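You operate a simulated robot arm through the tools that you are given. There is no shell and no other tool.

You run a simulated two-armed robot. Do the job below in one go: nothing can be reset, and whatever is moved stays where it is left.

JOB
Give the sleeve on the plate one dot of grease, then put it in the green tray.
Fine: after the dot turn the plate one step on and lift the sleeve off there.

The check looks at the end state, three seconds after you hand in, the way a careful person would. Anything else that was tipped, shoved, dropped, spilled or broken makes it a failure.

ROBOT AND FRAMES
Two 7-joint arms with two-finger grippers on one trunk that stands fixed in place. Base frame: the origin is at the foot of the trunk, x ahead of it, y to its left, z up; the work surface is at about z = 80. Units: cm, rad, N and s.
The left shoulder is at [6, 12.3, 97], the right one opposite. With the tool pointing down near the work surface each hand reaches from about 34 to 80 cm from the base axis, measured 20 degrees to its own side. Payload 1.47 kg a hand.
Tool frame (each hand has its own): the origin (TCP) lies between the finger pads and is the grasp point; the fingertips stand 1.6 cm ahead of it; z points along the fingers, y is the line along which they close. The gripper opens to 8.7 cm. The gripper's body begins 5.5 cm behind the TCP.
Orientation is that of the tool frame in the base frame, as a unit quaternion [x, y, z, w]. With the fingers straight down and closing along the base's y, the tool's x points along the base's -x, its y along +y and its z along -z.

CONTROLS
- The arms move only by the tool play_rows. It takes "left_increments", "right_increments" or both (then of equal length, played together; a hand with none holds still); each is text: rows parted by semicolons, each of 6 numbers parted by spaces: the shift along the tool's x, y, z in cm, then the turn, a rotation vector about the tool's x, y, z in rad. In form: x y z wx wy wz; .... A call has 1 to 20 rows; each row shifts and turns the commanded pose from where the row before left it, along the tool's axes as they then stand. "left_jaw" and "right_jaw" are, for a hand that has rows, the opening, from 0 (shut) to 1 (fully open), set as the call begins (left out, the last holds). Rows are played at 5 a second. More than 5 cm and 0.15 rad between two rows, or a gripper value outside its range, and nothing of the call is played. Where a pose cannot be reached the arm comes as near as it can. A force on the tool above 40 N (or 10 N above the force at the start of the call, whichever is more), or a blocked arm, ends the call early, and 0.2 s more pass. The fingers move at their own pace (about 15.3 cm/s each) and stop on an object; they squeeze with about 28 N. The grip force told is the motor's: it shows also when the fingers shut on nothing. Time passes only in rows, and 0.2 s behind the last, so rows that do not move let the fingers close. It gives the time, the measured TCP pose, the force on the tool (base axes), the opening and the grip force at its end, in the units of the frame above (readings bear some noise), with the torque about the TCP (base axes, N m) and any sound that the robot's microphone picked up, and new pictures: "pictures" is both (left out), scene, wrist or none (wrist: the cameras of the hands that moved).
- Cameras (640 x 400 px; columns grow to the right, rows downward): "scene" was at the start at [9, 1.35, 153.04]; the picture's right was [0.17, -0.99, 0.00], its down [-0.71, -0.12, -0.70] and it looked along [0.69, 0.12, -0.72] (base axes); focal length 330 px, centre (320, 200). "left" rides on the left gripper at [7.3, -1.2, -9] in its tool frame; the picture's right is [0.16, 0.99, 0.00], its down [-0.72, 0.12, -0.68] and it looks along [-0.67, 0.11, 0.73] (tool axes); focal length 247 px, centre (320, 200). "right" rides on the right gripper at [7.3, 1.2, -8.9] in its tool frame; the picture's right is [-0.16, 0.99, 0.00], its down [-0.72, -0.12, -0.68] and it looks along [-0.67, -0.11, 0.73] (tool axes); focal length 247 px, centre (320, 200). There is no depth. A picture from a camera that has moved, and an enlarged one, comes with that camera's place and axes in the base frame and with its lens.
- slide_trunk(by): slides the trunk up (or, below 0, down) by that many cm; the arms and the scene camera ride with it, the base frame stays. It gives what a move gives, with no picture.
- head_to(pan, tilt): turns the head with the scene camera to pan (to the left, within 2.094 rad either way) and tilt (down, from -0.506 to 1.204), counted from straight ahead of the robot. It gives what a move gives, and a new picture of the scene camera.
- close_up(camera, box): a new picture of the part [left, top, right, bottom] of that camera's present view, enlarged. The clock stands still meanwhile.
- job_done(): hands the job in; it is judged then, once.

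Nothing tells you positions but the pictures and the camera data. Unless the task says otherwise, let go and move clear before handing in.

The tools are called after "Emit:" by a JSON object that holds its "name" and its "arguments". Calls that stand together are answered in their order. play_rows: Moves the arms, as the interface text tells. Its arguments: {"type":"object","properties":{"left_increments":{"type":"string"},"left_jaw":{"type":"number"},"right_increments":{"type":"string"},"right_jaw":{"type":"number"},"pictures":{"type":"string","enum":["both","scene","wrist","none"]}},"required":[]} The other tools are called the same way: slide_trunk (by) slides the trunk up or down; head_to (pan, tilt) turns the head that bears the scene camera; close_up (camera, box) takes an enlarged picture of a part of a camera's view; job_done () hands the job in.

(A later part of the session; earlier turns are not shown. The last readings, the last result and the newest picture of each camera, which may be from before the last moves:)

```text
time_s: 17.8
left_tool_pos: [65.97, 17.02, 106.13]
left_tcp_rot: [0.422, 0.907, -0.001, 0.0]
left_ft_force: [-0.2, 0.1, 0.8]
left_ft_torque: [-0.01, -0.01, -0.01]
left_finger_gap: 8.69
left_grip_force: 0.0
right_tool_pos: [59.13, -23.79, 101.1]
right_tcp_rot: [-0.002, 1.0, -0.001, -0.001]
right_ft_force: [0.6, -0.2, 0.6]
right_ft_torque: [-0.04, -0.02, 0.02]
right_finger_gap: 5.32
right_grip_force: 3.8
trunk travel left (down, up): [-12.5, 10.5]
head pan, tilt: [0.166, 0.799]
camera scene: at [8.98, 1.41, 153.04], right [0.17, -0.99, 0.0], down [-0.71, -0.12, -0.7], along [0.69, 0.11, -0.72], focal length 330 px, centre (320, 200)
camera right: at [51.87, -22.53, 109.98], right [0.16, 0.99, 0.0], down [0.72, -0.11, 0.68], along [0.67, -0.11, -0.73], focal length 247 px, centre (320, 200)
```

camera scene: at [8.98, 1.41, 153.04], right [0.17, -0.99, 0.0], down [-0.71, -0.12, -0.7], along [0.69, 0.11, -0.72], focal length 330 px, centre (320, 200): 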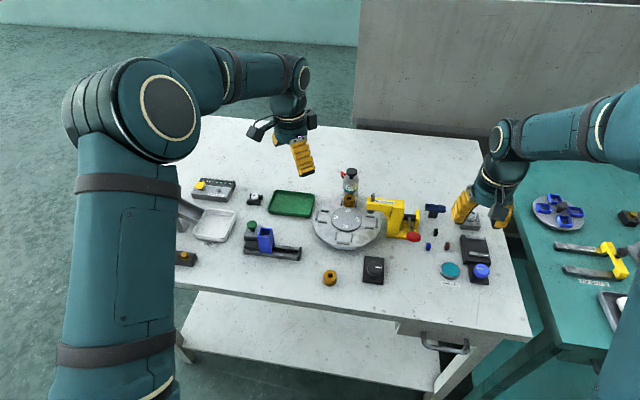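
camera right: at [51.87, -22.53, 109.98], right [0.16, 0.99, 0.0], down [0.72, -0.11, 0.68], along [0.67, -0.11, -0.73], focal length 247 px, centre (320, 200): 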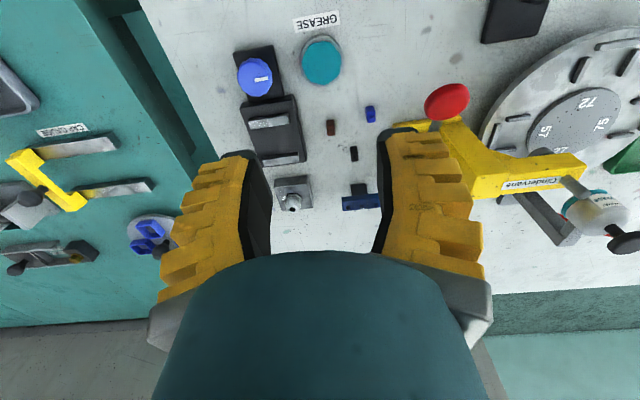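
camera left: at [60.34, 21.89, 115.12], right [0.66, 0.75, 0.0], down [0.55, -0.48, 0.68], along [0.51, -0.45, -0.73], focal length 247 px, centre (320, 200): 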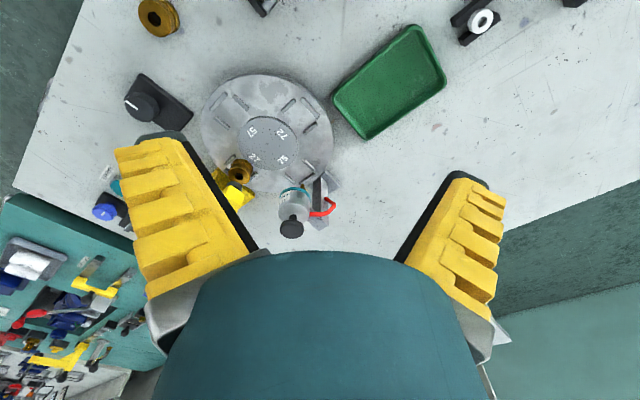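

Emit:
{"name": "play_rows", "arguments": {"right_increments": "0 0.15 3 0 0 0; 0 0 3 0 0 0; 0 0 3 0 0 0; 0 0 3 0 0 0; 0 0 2.5 0 0 0; 0 0 0 0 0 0", "right_jaw": 0, "pictures": "both"}}

Emit:
{"name": "close_up", "arguments": {"camera": "scene", "box": [420, 220, 510, 300]}}

```text
time_s: 19.2
left_tool_pos: [65.93, 17.1, 106.04]
left_tcp_rot: [0.422, 0.907, 0.0, 0.0]
left_ft_force: [-0.2, -0.5, 0.3]
left_ft_torque: [0.01, -0.02, -0.01]
left_finger_gap: 8.69
left_grip_force: 0.0
right_tool_pos: [59.35, -23.54, 86.26]
right_tcp_rot: [-0.001, 1.0, -0.001, 0.0]
right_ft_force: [-0.1, -0.4, 0.3]
right_ft_torque: [0.03, 0.03, -0.01]
right_finger_gap: 0.0
right_grip_force: 27.8
trunk travel left (down, up): [-12.5, 10.5]
head pan, tilt: [0.166, 0.799]
camera scene: at [8.97, 1.36, 153.05], right [0.17, -0.99, 0.0], down [-0.71, -0.12, -0.7], along [0.69, 0.12, -0.72], focal length 330 px, centre (320, 200)
camera right: at [51.99, -22.47, 95.12], right [0.16, 0.99, 0.0], down [0.72, -0.11, 0.68], along [0.67, -0.11, -0.73], focal length 247 px, centre (320, 200)
```

scene: 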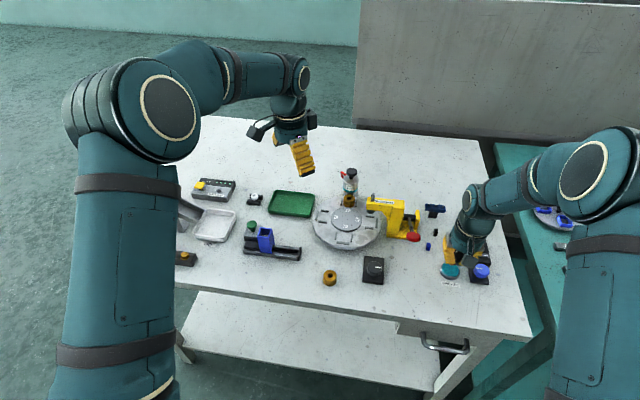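
right: 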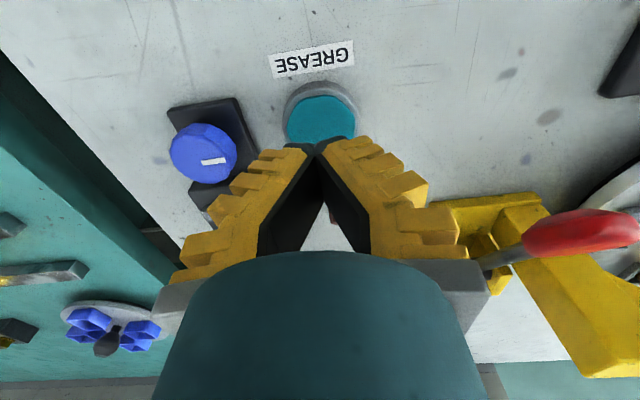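

```text
5.00 times, centred on (465, 260) of scene
camera zoom: at [8.97, 1.36, 153.05], right [0.17, -0.99, 0.0], down [-0.71, -0.12, -0.7], along [0.69, 0.12, -0.72], focal length 1651 px, centre (-405, -100)
```

zoom: 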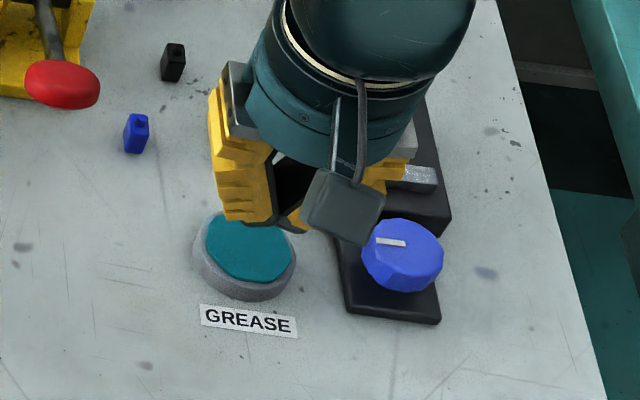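

Emit:
{"name": "play_rows", "arguments": {"right_increments": "0.6 0 0 0 0 0; 0 0 1 0 0 0; 0 0 0.8 0 0 0; 0 0 0 0 0 0", "pictures": "wrist"}}

Emit:
{"name": "close_up", "arguments": {"camera": "scene", "box": [430, 240, 480, 290]}}

```text
time_s: 20.2
left_tool_pos: [65.89, 17.03, 106.19]
left_tcp_rot: [0.423, 0.906, 0.0, 0.0]
left_ft_force: [1.0, -0.7, 0.2]
left_ft_torque: [-0.02, -0.01, -0.01]
left_finger_gap: 8.72
left_grip_force: 0.2
right_tool_pos: [58.65, -23.5, 84.39]
right_tcp_rot: [-0.001, 1.0, -0.001, -0.001]
right_ft_force: [-0.1, 0.2, 0.3]
right_ft_torque: [0.04, -0.03, -0.01]
right_finger_gap: 0.04
right_grip_force: 28.2
trunk travel left (down, up): [-12.5, 10.5]
head pan, tilt: [0.166, 0.799]
camera right: at [51.41, -22.38, 93.32], right [0.16, 0.99, 0.0], down [0.72, -0.11, 0.68], along [0.67, -0.11, -0.73], focal length 247 px, centre (320, 200)
```

right: 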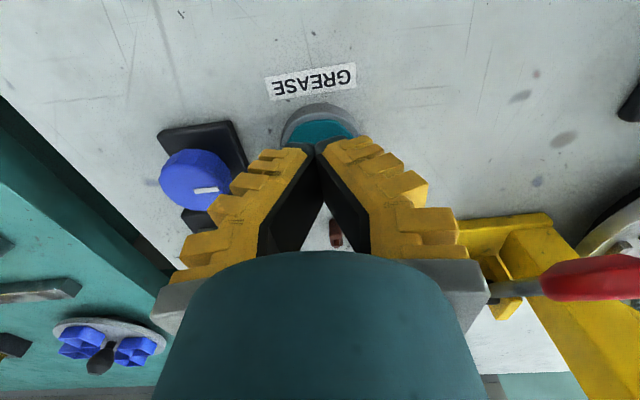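

```text
8.00 times, centred on (455, 265) of scene
camera zoom: at [9.01, 1.35, 153.04], right [0.17, -0.99, 0.0], down [-0.71, -0.12, -0.7], along [0.69, 0.12, -0.72], focal length 2641 px, centre (-760, -320)
```

zoom: 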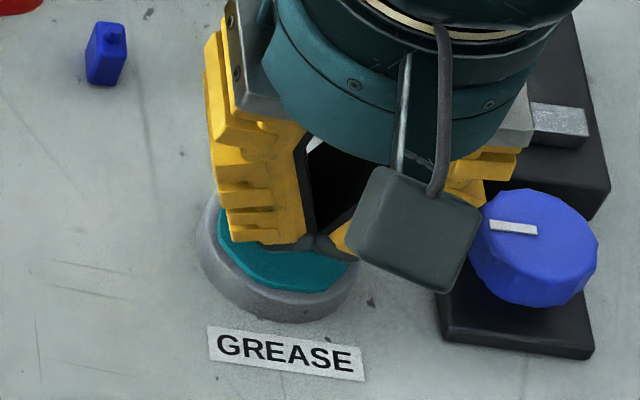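

Emit:
{"name": "play_rows", "arguments": {"right_increments": "0 0.2 0 0 0 0; 0 0 0.25 0 0 0; 0 0 0.25 0 0 0; 0 0 0 0 0 0", "pictures": "none"}}

```text
time_s: 21.2
left_tool_pos: [65.87, 17.17, 106.06]
left_tcp_rot: [0.422, 0.906, 0.0, 0.001]
left_ft_force: [-0.6, 0.9, 1.2]
left_ft_torque: [0.02, 0.0, 0.0]
left_finger_gap: 8.69
left_grip_force: 0.1
right_tool_pos: [58.78, -23.32, 83.89]
right_tcp_rot: [-0.001, 1.0, -0.001, -0.001]
right_ft_force: [0.2, -0.3, 0.4]
right_ft_torque: [-0.02, 0.02, -0.03]
right_finger_gap: 0.0
right_grip_force: 28.2
trunk travel left (down, up): [-12.5, 10.5]
head pan, tilt: [0.166, 0.799]
```

Emit:
{"name": "play_rows", "arguments": {"right_increments": "0 0 0.2 0 0 0; 0 0 0.15 0 0 0; 0 0 0 0 0 0", "pictures": "none"}}

```text
time_s: 22.0
left_tool_pos: [65.96, 17.14, 106.19]
left_tcp_rot: [0.422, 0.907, 0.0, -0.001]
left_ft_force: [-0.3, -0.5, -0.1]
left_ft_torque: [-0.02, 0.0, -0.02]
left_finger_gap: 8.71
left_grip_force: 0.0
right_tool_pos: [58.81, -23.21, 83.63]
right_tcp_rot: [-0.001, 1.0, 0.0, -0.001]
right_ft_force: [-0.3, -0.3, 0.2]
right_ft_torque: [0.03, 0.03, 0.01]
right_finger_gap: 0.03
right_grip_force: 27.6
trunk travel left (down, up): [-12.5, 10.5]
head pan, tilt: [0.166, 0.799]
```

Emit:
{"name": "play_rows", "arguments": {"right_increments": "0 0 0.15 0 0 0; 0 0 0.15 0 0 0; 0 0 0 0 0 0", "pictures": "none"}}

```text
time_s: 22.8
left_tool_pos: [65.91, 17.06, 106.02]
left_tcp_rot: [0.423, 0.906, 0.0, 0.001]
left_ft_force: [0.2, -0.4, -0.3]
left_ft_torque: [-0.02, 0.03, -0.01]
left_finger_gap: 8.66
left_grip_force: 0.1
right_tool_pos: [58.77, -23.39, 83.42]
right_tcp_rot: [0.0, 1.0, -0.001, -0.001]
right_ft_force: [-1.0, 0.5, -0.5]
right_ft_torque: [0.02, -0.01, -0.01]
right_finger_gap: 0.0
right_grip_force: 27.9
trunk travel left (down, up): [-12.5, 10.5]
head pan, tilt: [0.166, 0.799]
```

Emit:
{"name": "play_rows", "arguments": {"right_increments": "0 0 0.15 0 0 0; 0 0 0.15 0 0 0; 0 0 0 0 0 0", "pictures": "wrist"}}

Emit:
{"name": "close_up", "arguments": {"camera": "scene", "box": [430, 240, 480, 290]}}

```text
time_s: 23.6
left_tool_pos: [65.88, 17.13, 106.1]
left_tcp_rot: [0.423, 0.906, 0.0, -0.001]
left_ft_force: [-0.1, 0.3, -0.4]
left_ft_torque: [0.01, -0.03, -0.01]
left_finger_gap: 8.71
left_grip_force: 0.1
right_tool_pos: [58.8, -23.33, 83.03]
right_tcp_rot: [-0.001, 1.0, -0.001, 0.0]
right_ft_force: [-1.0, 0.3, -0.4]
right_ft_torque: [0.0, -0.03, -0.01]
right_finger_gap: 0.01
right_grip_force: 28.4
trunk travel left (down, up): [-12.5, 10.5]
head pan, tilt: [0.166, 0.799]
camera right: at [51.5, -22.23, 91.91], right [0.16, 0.99, 0.0], down [0.72, -0.11, 0.68], along [0.67, -0.11, -0.73], focal length 247 px, centre (320, 200)
```

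right: 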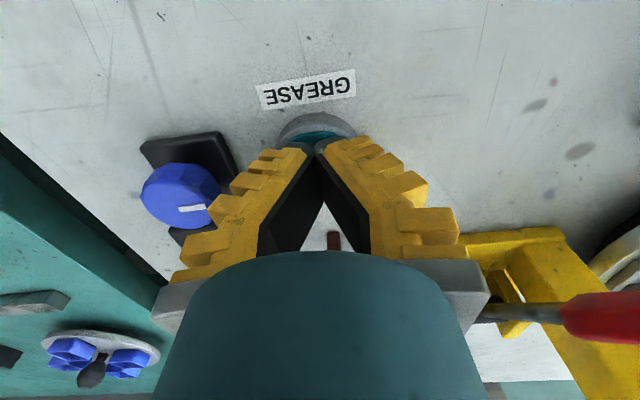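

```text
8.00 times, centred on (455, 265) of scene
camera zoom: at [9.0, 1.35, 153.04], right [0.17, -0.99, 0.0], down [-0.71, -0.12, -0.7], along [0.69, 0.12, -0.72], focal length 2641 px, centre (-760, -320)
```

zoom: 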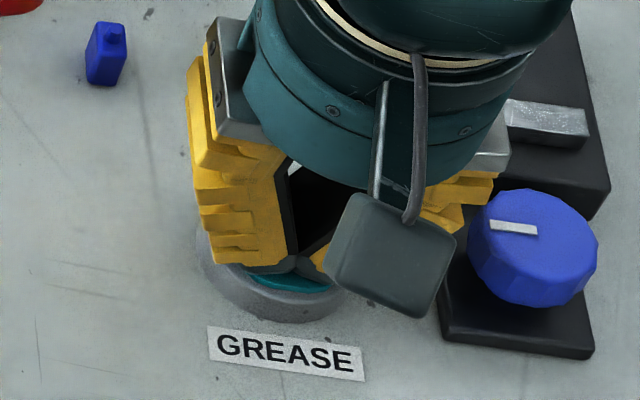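

Emit:
{"name": "play_rows", "arguments": {"right_increments": "0 0 0.15 0 0 0; 0 0 0.15 0 0 0; 0 0 0 0 0 0", "pictures": "none"}}

```text
time_s: 24.4
left_tool_pos: [65.86, 17.15, 106.18]
left_tcp_rot: [0.423, 0.906, 0.0, 0.001]
left_ft_force: [0.6, 0.5, 0.7]
left_ft_torque: [-0.01, -0.01, 0.0]
left_finger_gap: 8.66
left_grip_force: 0.0
right_tool_pos: [58.82, -23.38, 82.76]
right_tcp_rot: [-0.001, 1.0, -0.001, 0.001]
right_ft_force: [-1.3, -0.9, 12.8]
right_ft_torque: [0.03, 0.03, -0.01]
right_finger_gap: 0.0
right_grip_force: 28.2
trunk travel left (down, up): [-12.5, 10.5]
head pan, tilt: [0.166, 0.799]
```

Contact with the button (12.8 N). I'll push on in small steps until it actuates, then release.

Emit:
{"name": "play_rows", "arguments": {"right_increments": "0 0 0.12 0 0 0; 0 0 0 0 0 0", "pictures": "none"}}

Emit:
{"name": "close_up", "arguments": {"camera": "left", "box": [285, 160, 325, 200]}}

```text
time_s: 25.0
left_tool_pos: [65.91, 17.06, 106.29]
left_tcp_rot: [0.422, 0.906, 0.001, 0.0]
left_ft_force: [-0.4, 0.6, -0.7]
left_ft_torque: [-0.01, 0.01, 0.01]
left_finger_gap: 8.71
left_grip_force: 0.0
right_tool_pos: [58.79, -23.36, 82.79]
right_tcp_rot: [-0.001, 1.0, -0.002, 0.002]
right_ft_force: [-4.4, -3.1, 24.1]
right_ft_torque: [-0.02, 0.06, 0.02]
right_finger_gap: 0.0
right_grip_force: 28.6
trunk travel left (down, up): [-12.5, 10.5]
head pan, tilt: [0.166, 0.799]
```

```text
10.00 times, centred on (305, 180) of left
camera zoom: at [60.16, 21.91, 115.23], right [0.66, 0.76, 0.0], down [0.55, -0.48, 0.68], along [0.52, -0.45, -0.73], focal length 2470 px, centre (470, 400)
```

zoom: 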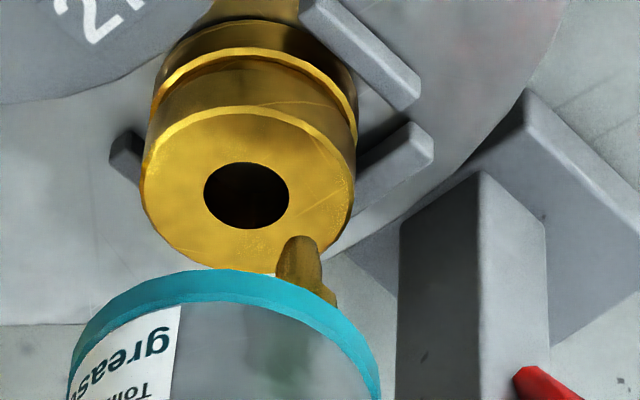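

Emit:
{"name": "close_up", "arguments": {"camera": "scene", "box": [440, 255, 470, 285]}}

Emit:
{"name": "close_up", "arguments": {"camera": "right", "box": [270, 100, 370, 170]}}

```text
13.33 times, centred on (455, 270) of scene
camera zoom: at [8.75, 1.4, 153.07], right [0.17, -0.99, 0.0], down [-0.71, -0.12, -0.7], along [0.69, 0.11, -0.72], focal length 4402 px, centre (-1480, -733)
```

zoom: 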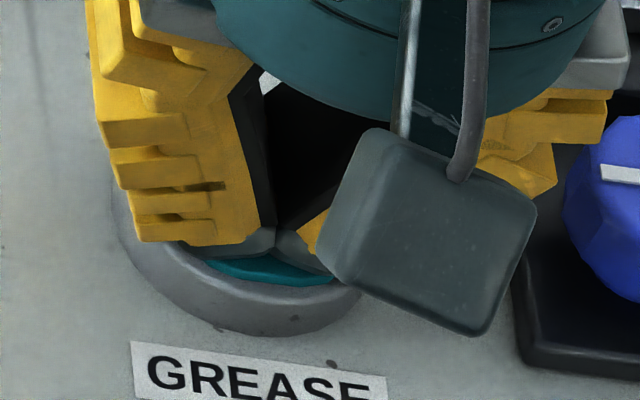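

```text
5.71 times, centred on (320, 135) of right
camera zoom: at [51.46, -22.18, 91.67], right [0.16, 0.99, 0.0], down [0.72, -0.11, 0.68], along [0.67, -0.11, -0.73], focal length 1411 px, centre (320, 571)
```

zoom: 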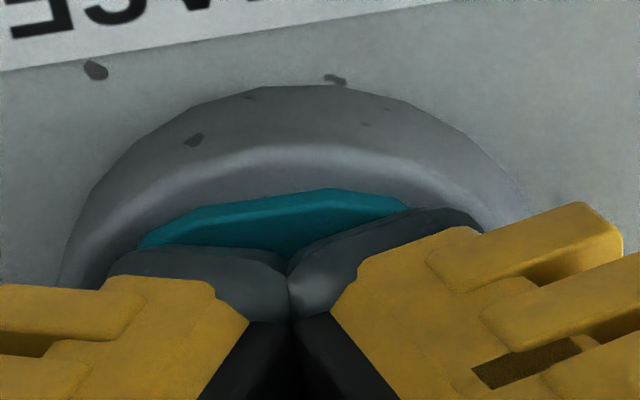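

No dot yet: the closed fingertips seem to be resting partly on the button's rim rather than only on the cap. I'll lift, and check both the sleeve and the button.

Emit:
{"name": "play_rows", "arguments": {"right_increments": "0 0 -0.4 0 0 0; 0 0 -1.1 0 0 0; 0 0 -2 0 0 0; 0 0 -2 0 0 0; 0 0 0 0 0 0", "pictures": "wrist"}}

Emit:
{"name": "close_up", "arguments": {"camera": "left", "box": [285, 160, 325, 200]}}

Emit:
{"name": "close_up", "arguments": {"camera": "right", "box": [270, 70, 370, 170]}}

Emit:
{"name": "close_up", "arguments": {"camera": "scene", "box": [430, 245, 480, 290]}}

```text
time_s: 26.2
left_tool_pos: [65.97, 17.06, 106.03]
left_tcp_rot: [0.422, 0.906, 0.0, 0.0]
left_ft_force: [-0.3, 0.1, 1.0]
left_ft_torque: [0.02, 0.02, 0.01]
left_finger_gap: 8.69
left_grip_force: 0.1
right_tool_pos: [58.93, -23.36, 88.04]
right_tcp_rot: [-0.001, 1.0, -0.001, -0.001]
right_ft_force: [0.4, -0.1, -0.5]
right_ft_torque: [0.0, -0.02, -0.01]
right_finger_gap: 0.0
right_grip_force: 27.7
trunk travel left (down, up): [-12.5, 10.5]
head pan, tilt: [0.166, 0.799]
camera right: at [51.66, -22.25, 96.96], right [0.16, 0.99, 0.0], down [0.73, -0.11, 0.68], along [0.67, -0.11, -0.73], focal length 247 px, centre (320, 200)
```

right: 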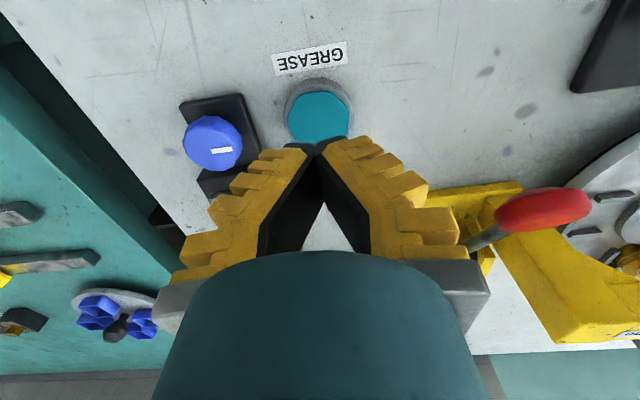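

```text
10.00 times, centred on (305, 180) of left
camera zoom: at [60.37, 21.87, 115.1], right [0.66, 0.76, 0.0], down [0.55, -0.48, 0.68], along [0.51, -0.45, -0.73], focal length 2470 px, centre (470, 400)
```

zoom: 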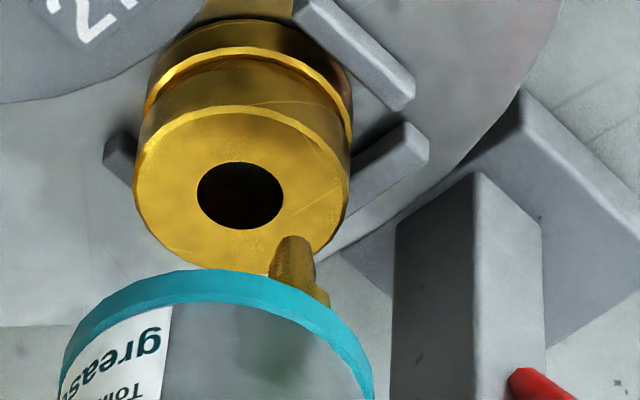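

```text
4.00 times, centred on (320, 120) of right
camera zoom: at [51.66, -22.25, 96.96], right [0.16, 0.99, 0.0], down [0.73, -0.11, 0.68], along [0.67, -0.11, -0.73], focal length 988 px, centre (320, 520)
```

zoom: 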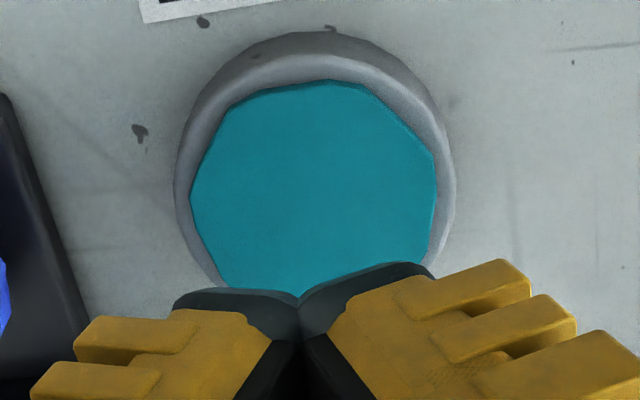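

```text
8.89 times, centred on (455, 268) of scene
camera zoom: at [9.04, 1.35, 153.03], right [0.17, -0.99, 0.0], down [-0.71, -0.12, -0.7], along [0.69, 0.12, -0.72], focal length 2935 px, centre (-880, -400)
```

zoom: 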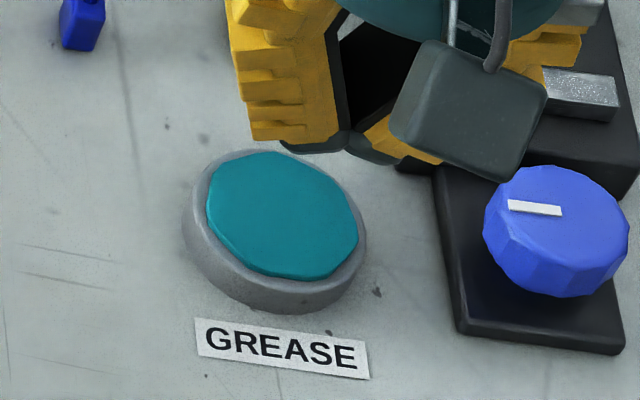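

No dot yet and the plate is unchanged, so the button hasn't fired. I'll tilt the right hand so that only the fingertips' near edge presses at the cap's centre (about [58.9, -23.5, 81.4]), clear of the rim.

Emit:
{"name": "play_rows", "arguments": {"right_increments": "-0.5 -0.07 0 0 0 0; -0.5 -0.08 0 0 0 0; 0 0 0 0 -0.117 0; 0 0 0 0 -0.117 0; 0 0 0 0 -0.116 0; 0.343 0 0.939 0 0 0; 0.343 0 0.939 0 0 0; 0.343 0 0.939 0 0 0; 0 0 0 0 0 0", "pictures": "wrist"}}

Emit:
{"name": "close_up", "arguments": {"camera": "scene", "box": [430, 245, 480, 290]}}

Emit:
{"name": "close_up", "arguments": {"camera": "right", "box": [270, 90, 370, 190]}}

```text
time_s: 28.2
left_tool_pos: [65.96, 17.09, 106.19]
left_tcp_rot: [0.422, 0.906, 0.0, 0.0]
left_ft_force: [-0.4, 0.5, -0.5]
left_ft_torque: [0.03, -0.01, 0.02]
left_finger_gap: 8.71
left_grip_force: 0.0
right_tool_pos: [59.88, -23.35, 85.17]
right_tcp_rot: [-0.002, 0.985, -0.001, 0.173]
right_ft_force: [0.3, 0.0, -0.6]
right_ft_torque: [0.0, 0.02, 0.0]
right_finger_gap: 0.0
right_grip_force: 27.7
trunk travel left (down, up): [-12.5, 10.5]
head pan, tilt: [0.166, 0.799]
camera right: at [49.9, -22.29, 90.99], right [0.15, 0.99, 0.05], down [0.45, -0.11, 0.89], along [0.88, -0.11, -0.46], focal length 247 px, centre (320, 200)
```

right: 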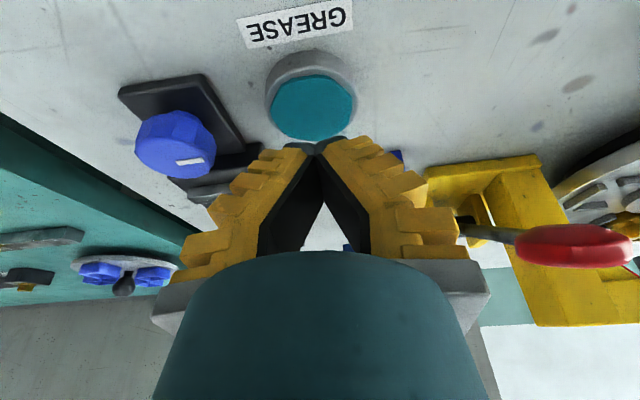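

```text
8.89 times, centred on (455, 268) of scene
camera zoom: at [8.97, 1.36, 153.04], right [0.17, -0.99, 0.0], down [-0.71, -0.12, -0.7], along [0.69, 0.12, -0.72], focal length 2935 px, centre (-880, -400)
```

zoom: 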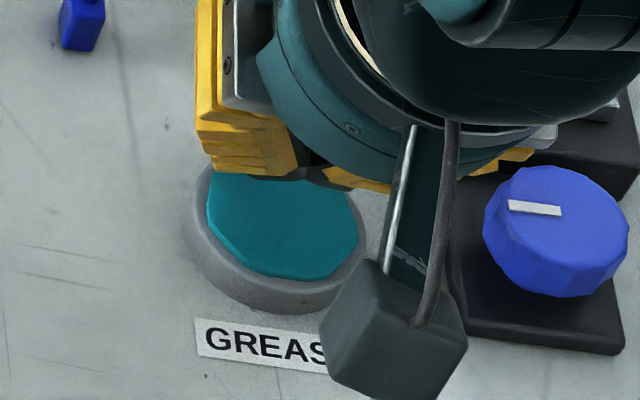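

```text
4.00 times, centred on (320, 140) of right
camera zoom: at [49.9, -22.29, 90.99], right [0.15, 0.99, 0.05], down [0.45, -0.11, 0.89], along [0.88, -0.11, -0.46], focal length 988 px, centre (320, 440)
```

zoom: 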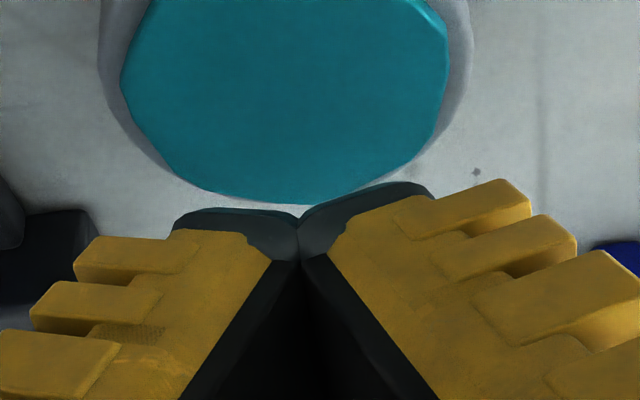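

Emit:
{"name": "play_rows", "arguments": {"right_increments": "0.206 0 0.563 0 0 0; 0.206 0 0.563 0 0 0; 0 0 0 0 0 0", "pictures": "wrist"}}

Emit:
{"name": "close_up", "arguments": {"camera": "scene", "box": [430, 245, 480, 290]}}

Emit:
{"name": "close_up", "arguments": {"camera": "right", "box": [270, 90, 370, 190]}}

```text
time_s: 29.0
left_tool_pos: [65.97, 17.01, 106.19]
left_tcp_rot: [0.422, 0.907, -0.001, 0.0]
left_ft_force: [0.0, -0.3, -0.3]
left_ft_torque: [0.03, -0.01, -0.02]
left_finger_gap: 8.69
left_grip_force: 0.1
right_tool_pos: [59.79, -23.47, 83.88]
right_tcp_rot: [-0.001, 0.985, 0.0, 0.174]
right_ft_force: [-0.9, 1.3, -0.4]
right_ft_torque: [0.05, -0.01, 0.0]
right_finger_gap: 0.0
right_grip_force: 28.8
trunk travel left (down, up): [-12.5, 10.5]
head pan, tilt: [0.166, 0.799]
camera right: at [49.86, -22.34, 89.71], right [0.15, 0.99, 0.05], down [0.45, -0.11, 0.89], along [0.88, -0.11, -0.46], focal length 247 px, centre (320, 200)
```

right: 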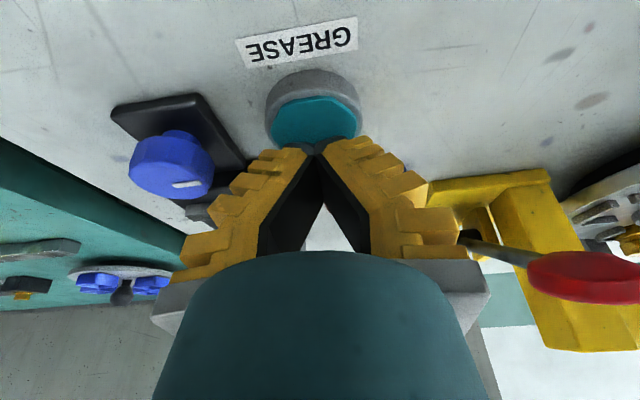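

```text
8.89 times, centred on (455, 268) of scene
camera zoom: at [8.99, 1.36, 153.04], right [0.17, -0.99, 0.0], down [-0.71, -0.12, -0.7], along [0.69, 0.12, -0.72], focal length 2935 px, centre (-880, -400)
```

zoom: 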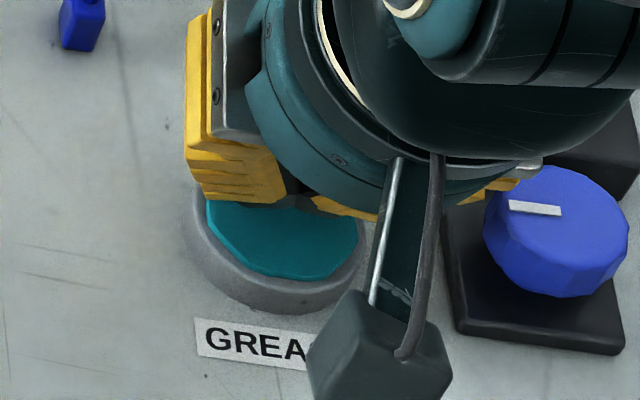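

```text
4.00 times, centred on (320, 140) of right
camera zoom: at [49.86, -22.34, 89.71], right [0.15, 0.99, 0.05], down [0.45, -0.11, 0.89], along [0.88, -0.11, -0.46], focal length 988 px, centre (320, 440)
```

zoom: 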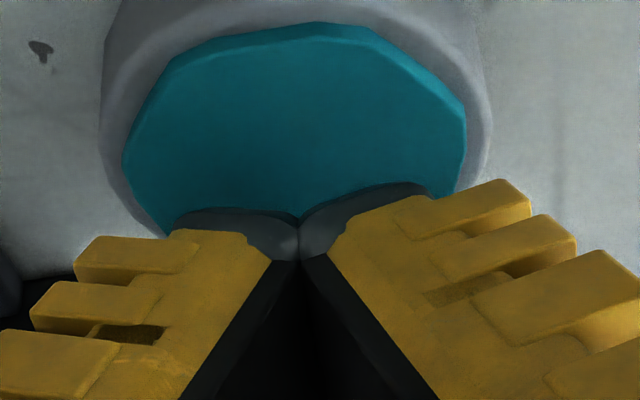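

Emit:
{"name": "play_rows", "arguments": {"right_increments": "0.051 0 0.141 0 0 0; 0.051 0 0.141 0 0 0; 0 0 0 0 0 0", "pictures": "none"}}

```text
time_s: 29.8
left_tool_pos: [65.91, 17.14, 106.15]
left_tcp_rot: [0.423, 0.906, 0.0, 0.0]
left_ft_force: [-0.3, 0.3, 0.5]
left_ft_torque: [0.02, 0.01, 0.01]
left_finger_gap: 8.7
left_grip_force: 0.0
right_tool_pos: [59.73, -23.33, 83.57]
right_tcp_rot: [0.0, 0.985, -0.001, 0.173]
right_ft_force: [-0.1, 0.5, 0.1]
right_ft_torque: [-0.01, 0.02, -0.02]
right_finger_gap: 0.0
right_grip_force: 27.7
trunk travel left (down, up): [-12.5, 10.5]
head pan, tilt: [0.166, 0.799]
```

Emit:
{"name": "play_rows", "arguments": {"right_increments": "0.051 0 0.141 0 0 0; 0.051 0 0.141 0 0 0; 0 0 0 0 0 0", "pictures": "none"}}

```text
time_s: 30.6
left_tool_pos: [65.96, 17.02, 106.13]
left_tcp_rot: [0.423, 0.906, 0.0, 0.0]
left_ft_force: [-0.2, 0.2, 0.4]
left_ft_torque: [-0.01, -0.02, 0.0]
left_finger_gap: 8.7
left_grip_force: 0.2
right_tool_pos: [59.85, -23.45, 83.25]
right_tcp_rot: [0.0, 0.985, -0.001, 0.174]
right_ft_force: [0.8, 0.0, 0.2]
right_ft_torque: [0.01, -0.04, -0.02]
right_finger_gap: 0.0
right_grip_force: 28.5
trunk travel left (down, up): [-12.5, 10.5]
head pan, tilt: [0.166, 0.799]
```

Emit:
{"name": "play_rows", "arguments": {"right_increments": "0.051 0 0.141 0 0 0; 0.051 0 0.141 0 0 0; 0 0 0 0 0 0", "pictures": "wrist"}}

Emit:
{"name": "close_up", "arguments": {"camera": "right", "box": [270, 90, 370, 190]}}

Emit:
{"name": "close_up", "arguments": {"camera": "left", "box": [285, 160, 325, 200]}}

```text
time_s: 31.4
left_tool_pos: [65.79, 17.16, 106.26]
left_tcp_rot: [0.423, 0.906, 0.0, 0.001]
left_ft_force: [0.3, -0.5, -0.8]
left_ft_torque: [0.0, 0.01, -0.01]
left_finger_gap: 8.7
left_grip_force: 0.0
right_tool_pos: [59.8, -23.45, 83.1]
right_tcp_rot: [0.0, 0.985, -0.001, 0.175]
right_ft_force: [-4.3, -1.9, 14.8]
right_ft_torque: [-0.06, 0.17, 0.06]
right_finger_gap: 0.0
right_grip_force: 27.9
trunk travel left (down, up): [-12.5, 10.5]
head pan, tilt: [0.166, 0.799]
camera right: at [49.86, -22.29, 88.92], right [0.15, 0.99, 0.05], down [0.45, -0.11, 0.89], along [0.88, -0.11, -0.46], focal length 247 px, centre (320, 200)
```

right: 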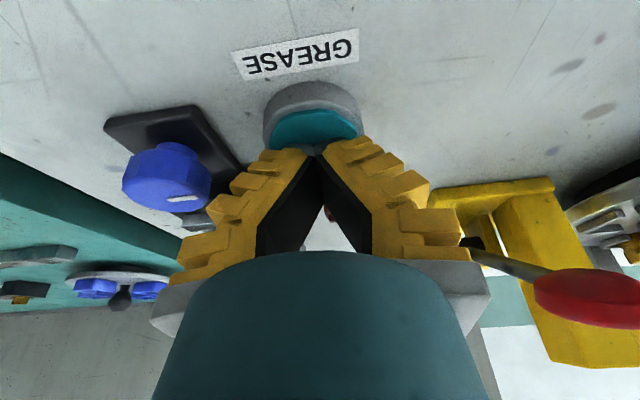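

```text
4.00 times, centred on (320, 140) of right
camera zoom: at [49.86, -22.29, 88.92], right [0.15, 0.99, 0.05], down [0.45, -0.11, 0.89], along [0.88, -0.11, -0.46], focal length 988 px, centre (320, 440)
```

zoom: 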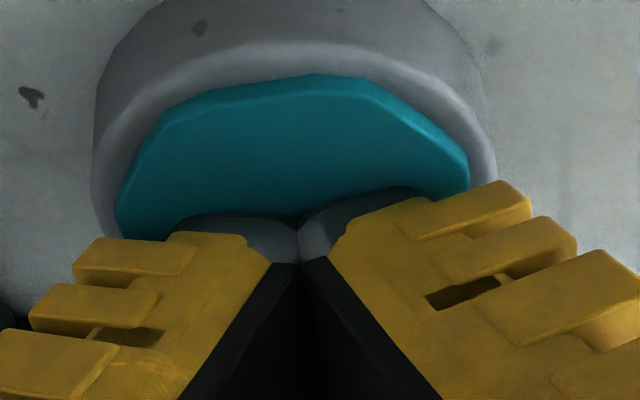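

```text
10.00 times, centred on (305, 180) of left
camera zoom: at [60.21, 21.89, 115.2], right [0.66, 0.76, 0.0], down [0.55, -0.48, 0.68], along [0.52, -0.45, -0.73], focal length 2470 px, centre (470, 400)
```

zoom: 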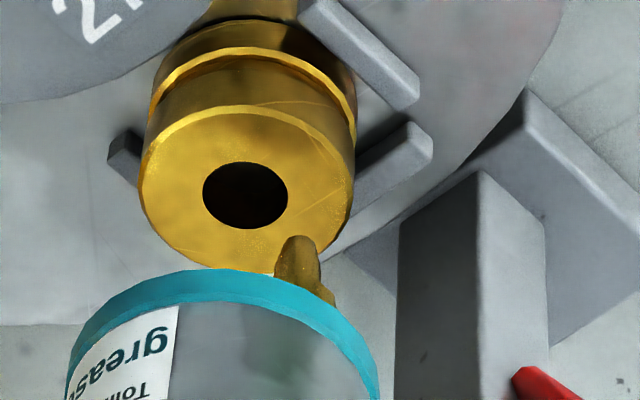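

The fingertips now bear on the cap itself, clear of the rim (14.8 N). I'll press harder in small steps, staying under the force limit.

Emit:
{"name": "play_rows", "arguments": {"right_increments": "0.034 0 0.094 0 0 0; 0.034 0 0.094 0 0 0; 0 0 0 0 0 0", "pictures": "none"}}

Emit:
{"name": "close_up", "arguments": {"camera": "left", "box": [285, 160, 325, 200]}}

Emit:
{"name": "close_up", "arguments": {"camera": "right", "box": [270, 90, 370, 190]}}

```text
time_s: 32.2
left_tool_pos: [65.75, 17.17, 106.26]
left_tcp_rot: [0.423, 0.906, 0.0, 0.001]
left_ft_force: [-0.2, -0.6, -0.3]
left_ft_torque: [0.03, 0.01, 0.01]
left_finger_gap: 8.69
left_grip_force: 0.1
right_tool_pos: [59.85, -23.35, 83.0]
right_tcp_rot: [0.0, 0.984, -0.002, 0.177]
right_ft_force: [0.5, -6.4, 30.6]
right_ft_torque: [-0.12, 0.21, 0.08]
right_finger_gap: 0.0
right_grip_force: 28.2
trunk travel left (down, up): [-12.5, 10.5]
head pan, tilt: [0.166, 0.799]
```

```text
10.00 times, centred on (305, 180) of left
camera zoom: at [60.15, 21.9, 115.24], right [0.66, 0.76, 0.0], down [0.55, -0.48, 0.68], along [0.52, -0.45, -0.73], focal length 2470 px, centre (470, 400)
```

zoom: 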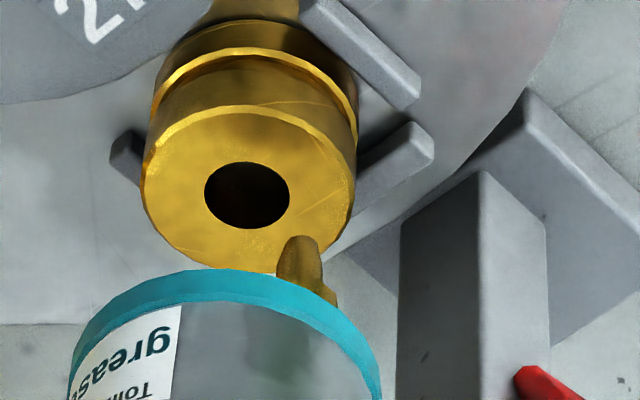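

```text
4.00 times, centred on (320, 140) of right
camera zoom: at [49.84, -22.28, 88.84], right [0.15, 0.99, 0.05], down [0.44, -0.11, 0.89], along [0.88, -0.11, -0.45], focal length 988 px, centre (320, 440)
```

zoom: 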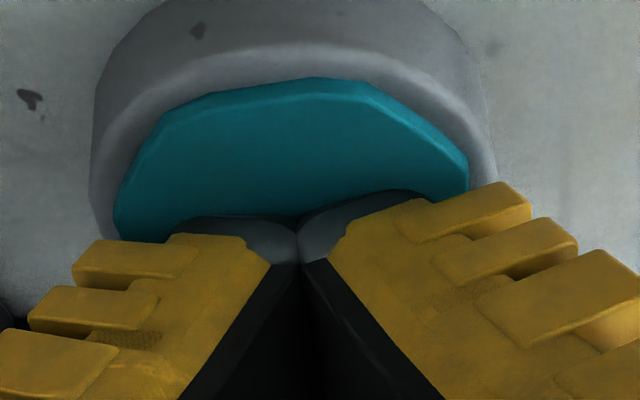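

Emit:
{"name": "close_up", "arguments": {"camera": "scene", "box": [330, 175, 370, 210]}}

Emit:
{"name": "close_up", "arguments": {"camera": "scene", "box": [435, 255, 465, 285]}}

```text
11.43 times, centred on (350, 192) of scene
camera zoom: at [8.74, 1.39, 153.07], right [0.17, -0.99, 0.0], down [-0.71, -0.12, -0.7], along [0.69, 0.12, -0.72], focal length 3774 px, centre (-23, 286)
```

zoom: 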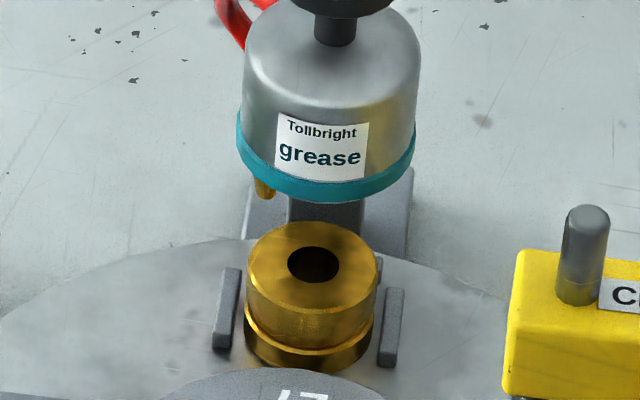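

```text
13.33 times, centred on (450, 270) of scene
camera zoom: at [8.74, 1.39, 153.07], right [0.17, -0.99, 0.0], down [-0.71, -0.12, -0.7], along [0.69, 0.12, -0.72], focal length 4402 px, centre (-1413, -733)
```

zoom: 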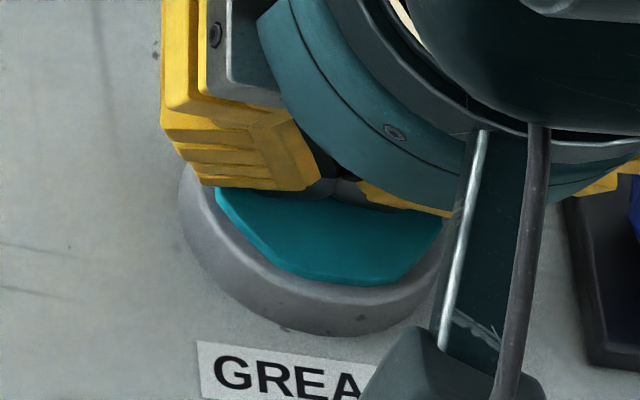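

The cap hasn't visibly moved at 30 N and no grease came out. I'll push up close to the force limit once before concluding that it needs something else.

Emit:
{"name": "play_rows", "arguments": {"right_increments": "0.02 0 0.056 0 0 0; 0.014 0 0.038 0 0 0; 0 0 0 0 0 0", "pictures": "none"}}

Emit:
{"name": "close_up", "arguments": {"camera": "left", "box": [285, 160, 325, 200]}}

Emit:
{"name": "close_up", "arguments": {"camera": "scene", "box": [435, 255, 465, 285]}}

```text
time_s: 32.8
left_tool_pos: [65.77, 17.16, 106.21]
left_tcp_rot: [0.424, 0.906, 0.0, 0.002]
left_ft_force: [0.6, 0.6, 0.0]
left_ft_torque: [0.02, 0.0, 0.0]
left_finger_gap: 8.68
left_grip_force: 0.2
right_tool_pos: [59.86, -23.4, 83.11]
right_tcp_rot: [-0.001, 0.984, -0.001, 0.176]
right_ft_force: [-12.3, 0.1, 20.0]
right_ft_torque: [0.0, 0.33, -0.05]
right_finger_gap: 0.01
right_grip_force: 27.9
trunk travel left (down, up): [-12.5, 10.5]
head pan, tilt: [0.166, 0.799]
stopped in row 2 (right hand): the force on the tool passed its limit at 42 N (the readings are from after the stop); the commanded pose is now the measured one
```

```text
10.00 times, centred on (305, 180) of left
camera zoom: at [60.12, 21.93, 115.2], right [0.66, 0.76, 0.0], down [0.55, -0.48, 0.68], along [0.52, -0.45, -0.73], focal length 2470 px, centre (470, 400)
```

zoom: 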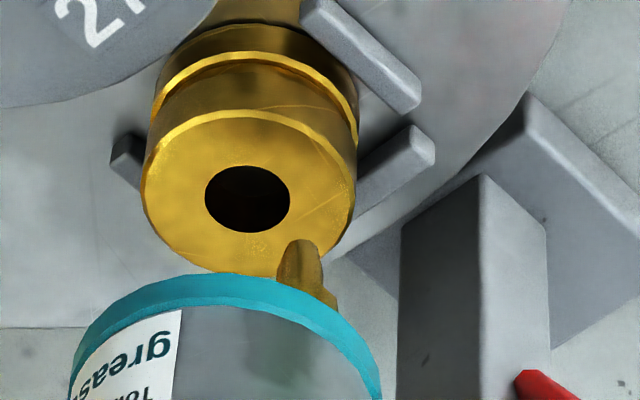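

```text
13.33 times, centred on (450, 270) of scene
camera zoom: at [8.7, 1.44, 153.04], right [0.17, -0.99, 0.0], down [-0.71, -0.12, -0.7], along [0.69, 0.11, -0.72], focal length 4402 px, centre (-1413, -733)
```

zoom: 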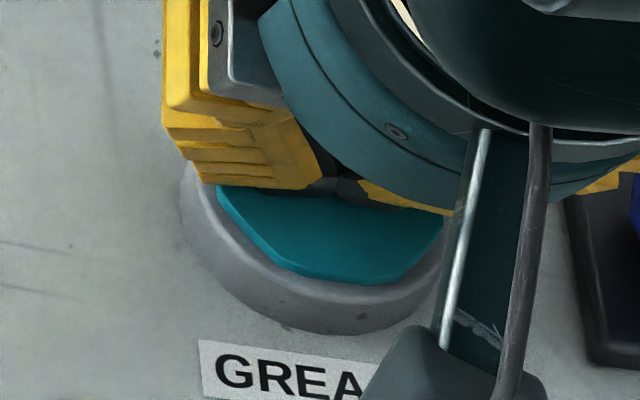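

The teal cap is rigid (no travel, no grease), so it evidently isn't what dispenses here; the pot itself has a mushroom plunger on top. I'll lift off the button, level the right hand, back the left hand slightly while keeping its view of the sleeve, and inspect the pot.

Emit:
{"name": "play_rows", "arguments": {"right_increments": "-0.343 0 -0.939 0 0 0; -0.343 0 -0.939 0 0 0; -0.343 0 -0.939 0 0 0; -0.343 0 -0.939 0 0 0; 0 0 0 0 0.118 0; 0 0 0 0 0.118 0; 0 0 0 0 0.118 0; 0 0 -4.5 0 0 0; 0 0 -4.5 0 0 0; 0 0 -4.5 0 0 0; 0 0 -4.5 0 0 0; 0 0 0 0 0 0", "left_increments": "0.4 0 0 0 0 0; 0.4 0 0 0 0 0; 0.4 0 0 0 0 0; 0.4 0 0 0 0 0; 0.4 0 0 0 0 0; 0.4 0 0 0 0 0; 0.4 0 0 0 0 0; 0.4 0 0 0 0 0; 0.4 0 0 0 0 0; 0.4 0 0 0 0 0; 0 0 0 0 0 0; 0 0 0 0 0 0", "pictures": "both"}}

Emit:
{"name": "close_up", "arguments": {"camera": "left", "box": [250, 140, 360, 250]}}

Emit:
{"name": "close_up", "arguments": {"camera": "scene", "box": [325, 160, 375, 210]}}

Emit:
{"name": "close_up", "arguments": {"camera": "scene", "box": [430, 245, 500, 295]}}

```text
time_s: 35.4
left_tool_pos: [63.43, 20.14, 106.16]
left_tcp_rot: [0.422, 0.907, 0.0, -0.001]
left_ft_force: [0.7, 0.2, 0.9]
left_ft_torque: [0.03, 0.02, -0.01]
left_finger_gap: 8.69
left_grip_force: 0.0
right_tool_pos: [60.11, -23.34, 104.83]
right_tcp_rot: [-0.001, 1.0, -0.002, 0.0]
right_ft_force: [-0.2, 0.2, -0.5]
right_ft_torque: [-0.01, -0.01, 0.0]
right_finger_gap: 0.0
right_grip_force: 28.0
trunk travel left (down, up): [-12.5, 10.5]
head pan, tilt: [0.166, 0.799]
camera scene: at [9.05, 1.35, 153.03], right [0.17, -0.99, 0.0], down [-0.71, -0.12, -0.7], along [0.69, 0.12, -0.72], focal length 330 px, centre (320, 200)
camera right: at [52.82, -22.14, 113.67], right [0.16, 0.99, 0.0], down [0.72, -0.11, 0.68], along [0.67, -0.11, -0.73], focal length 247 px, centre (320, 200)
camera left: at [57.82, 24.95, 115.05], right [0.66, 0.76, 0.0], down [0.55, -0.48, 0.68], along [0.51, -0.45, -0.73], focal length 247 px, centre (320, 200)
```

scene: 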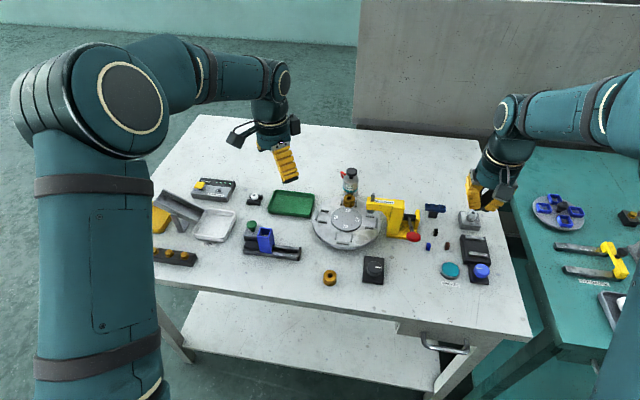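
right: 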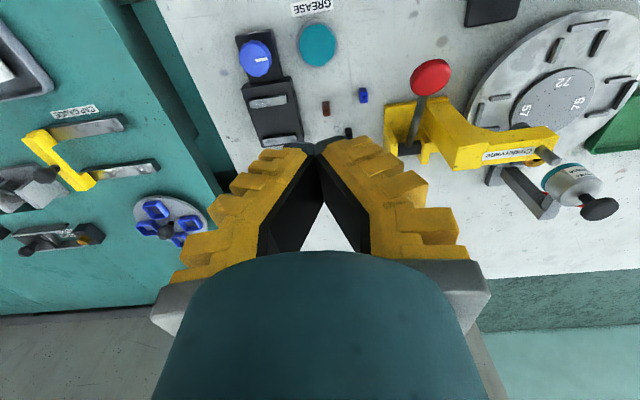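
left: 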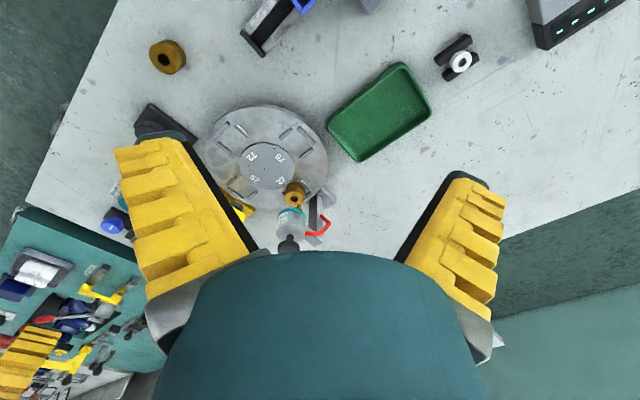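

```text
3.64 times, centred on (305, 195) of left
camera zoom: at [57.82, 24.95, 115.05], right [0.66, 0.76, 0.0], down [0.55, -0.48, 0.68], along [0.51, -0.45, -0.73], focal length 898 px, centre (374, 218)
```

zoom: 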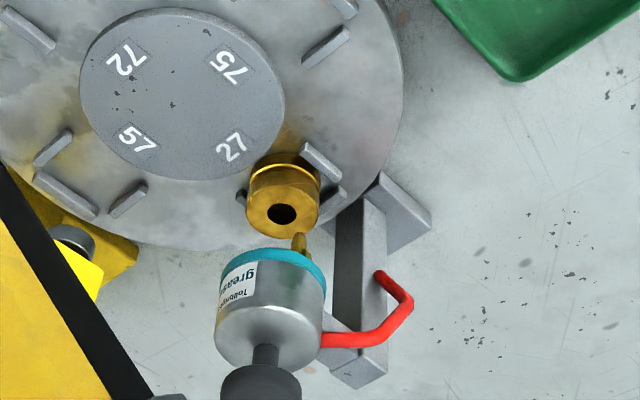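

```text
8.00 times, centred on (350, 185) of scene
camera zoom: at [9.05, 1.35, 153.03], right [0.17, -0.99, 0.0], down [-0.71, -0.12, -0.7], along [0.69, 0.12, -0.72], focal length 2641 px, centre (80, 320)
```

zoom: 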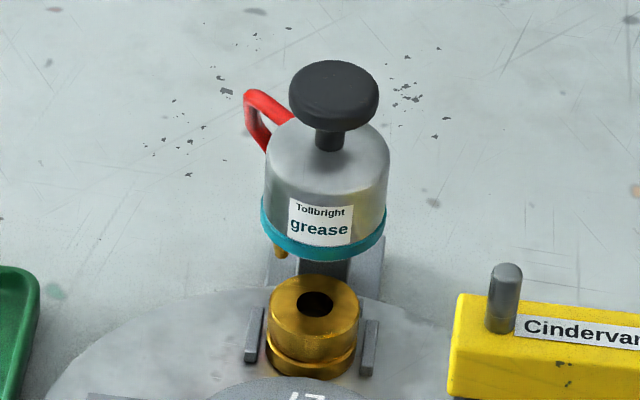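

```text
8.00 times, centred on (465, 270) of scene
camera zoom: at [9.05, 1.35, 153.03], right [0.17, -0.99, 0.0], down [-0.71, -0.12, -0.7], along [0.69, 0.12, -0.72], focal length 2641 px, centre (-840, -360)
```

zoom: 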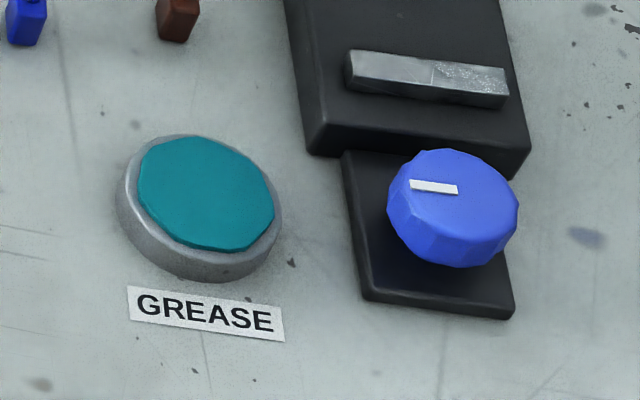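

Emit:
{"name": "play_rows", "arguments": {"right_increments": "-1.9625 3.4125 0 0 0 0; -1.9625 3.4125 0 0 0 0; -1.9625 3.4125 0 0 0 0; -1.9625 3.4125 0 0 0 0; -1.9625 3.4125 0 0 0 0; -1.9625 3.4125 0 0 0 0; -1.9625 3.4125 0 0 0 0; -1.9625 3.4125 0 0 0 0; 0 0 0 0 0 0; 0 0 0 0 0 0", "pictures": "both"}}

Emit:
{"name": "close_up", "arguments": {"camera": "left", "box": [240, 150, 380, 260]}}

Emit:
{"name": "close_up", "arguments": {"camera": "right", "box": [250, 80, 390, 190]}}

```text
time_s: 37.6
left_tool_pos: [63.44, 20.22, 106.11]
left_tcp_rot: [0.422, 0.906, 0.0, 0.0]
left_ft_force: [-0.3, -0.8, -0.7]
left_ft_torque: [0.03, 0.0, -0.02]
left_finger_gap: 8.7
left_grip_force: 0.0
right_tool_pos: [72.16, 3.25, 104.4]
right_tcp_rot: [-0.001, 1.0, -0.002, 0.0]
right_ft_force: [-0.7, 0.8, -0.4]
right_ft_torque: [-0.02, 0.02, -0.02]
right_finger_gap: 0.0
right_grip_force: 28.4
right hand out of reach, approached as far as the arm can: row 7, 8
trunk travel left (down, up): [-12.5, 10.5]
head pan, tilt: [0.166, 0.799]
camera scene: at [8.99, 1.38, 153.04], right [0.17, -0.99, 0.0], down [-0.71, -0.12, -0.7], along [0.69, 0.12, -0.72], focal length 330 px, centre (320, 200)
camera right: at [64.85, 4.4, 113.2], right [0.16, 0.99, 0.0], down [0.72, -0.11, 0.68], along [0.67, -0.11, -0.73], focal length 247 px, centre (320, 200)
```

scene: 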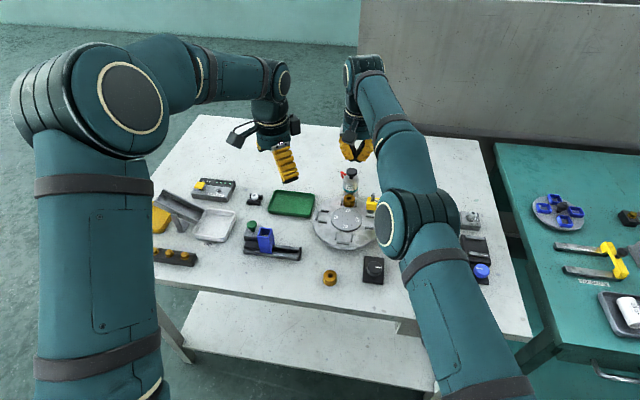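
right: 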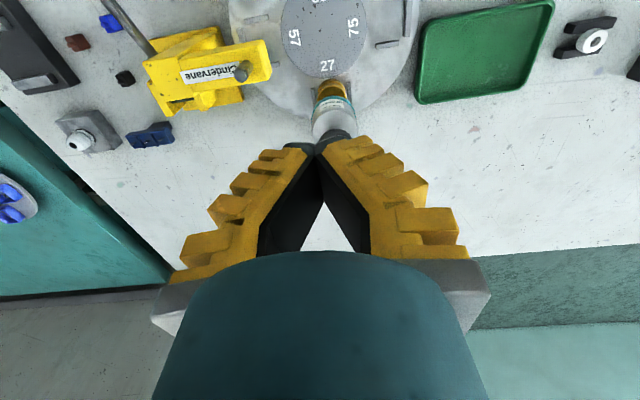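

```text
3.64 times, centred on (310, 205) of left
camera zoom: at [57.79, 24.97, 115.08], right [0.66, 0.76, 0.0], down [0.55, -0.48, 0.68], along [0.51, -0.45, -0.73], focal length 898 px, centre (356, 182)
```

zoom: 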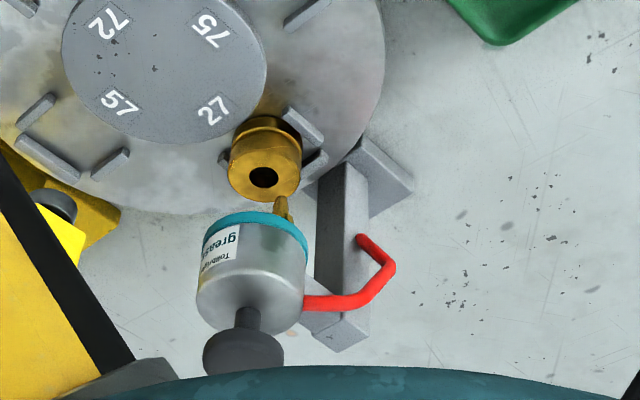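

```text
3.64 times, centred on (320, 135) of right
camera zoom: at [64.85, 4.4, 113.2], right [0.16, 0.99, 0.0], down [0.72, -0.11, 0.68], along [0.67, -0.11, -0.73], focal length 898 px, centre (320, 436)
```

zoom: 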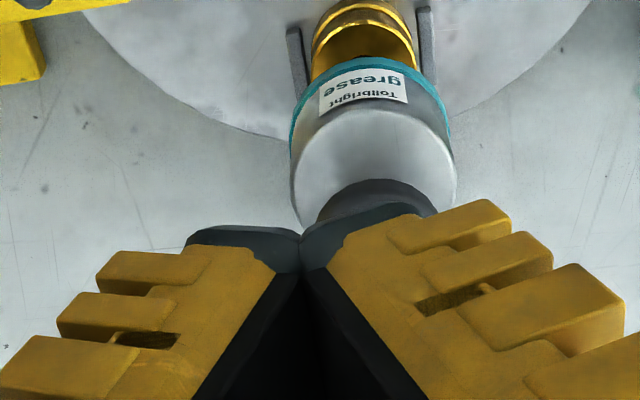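

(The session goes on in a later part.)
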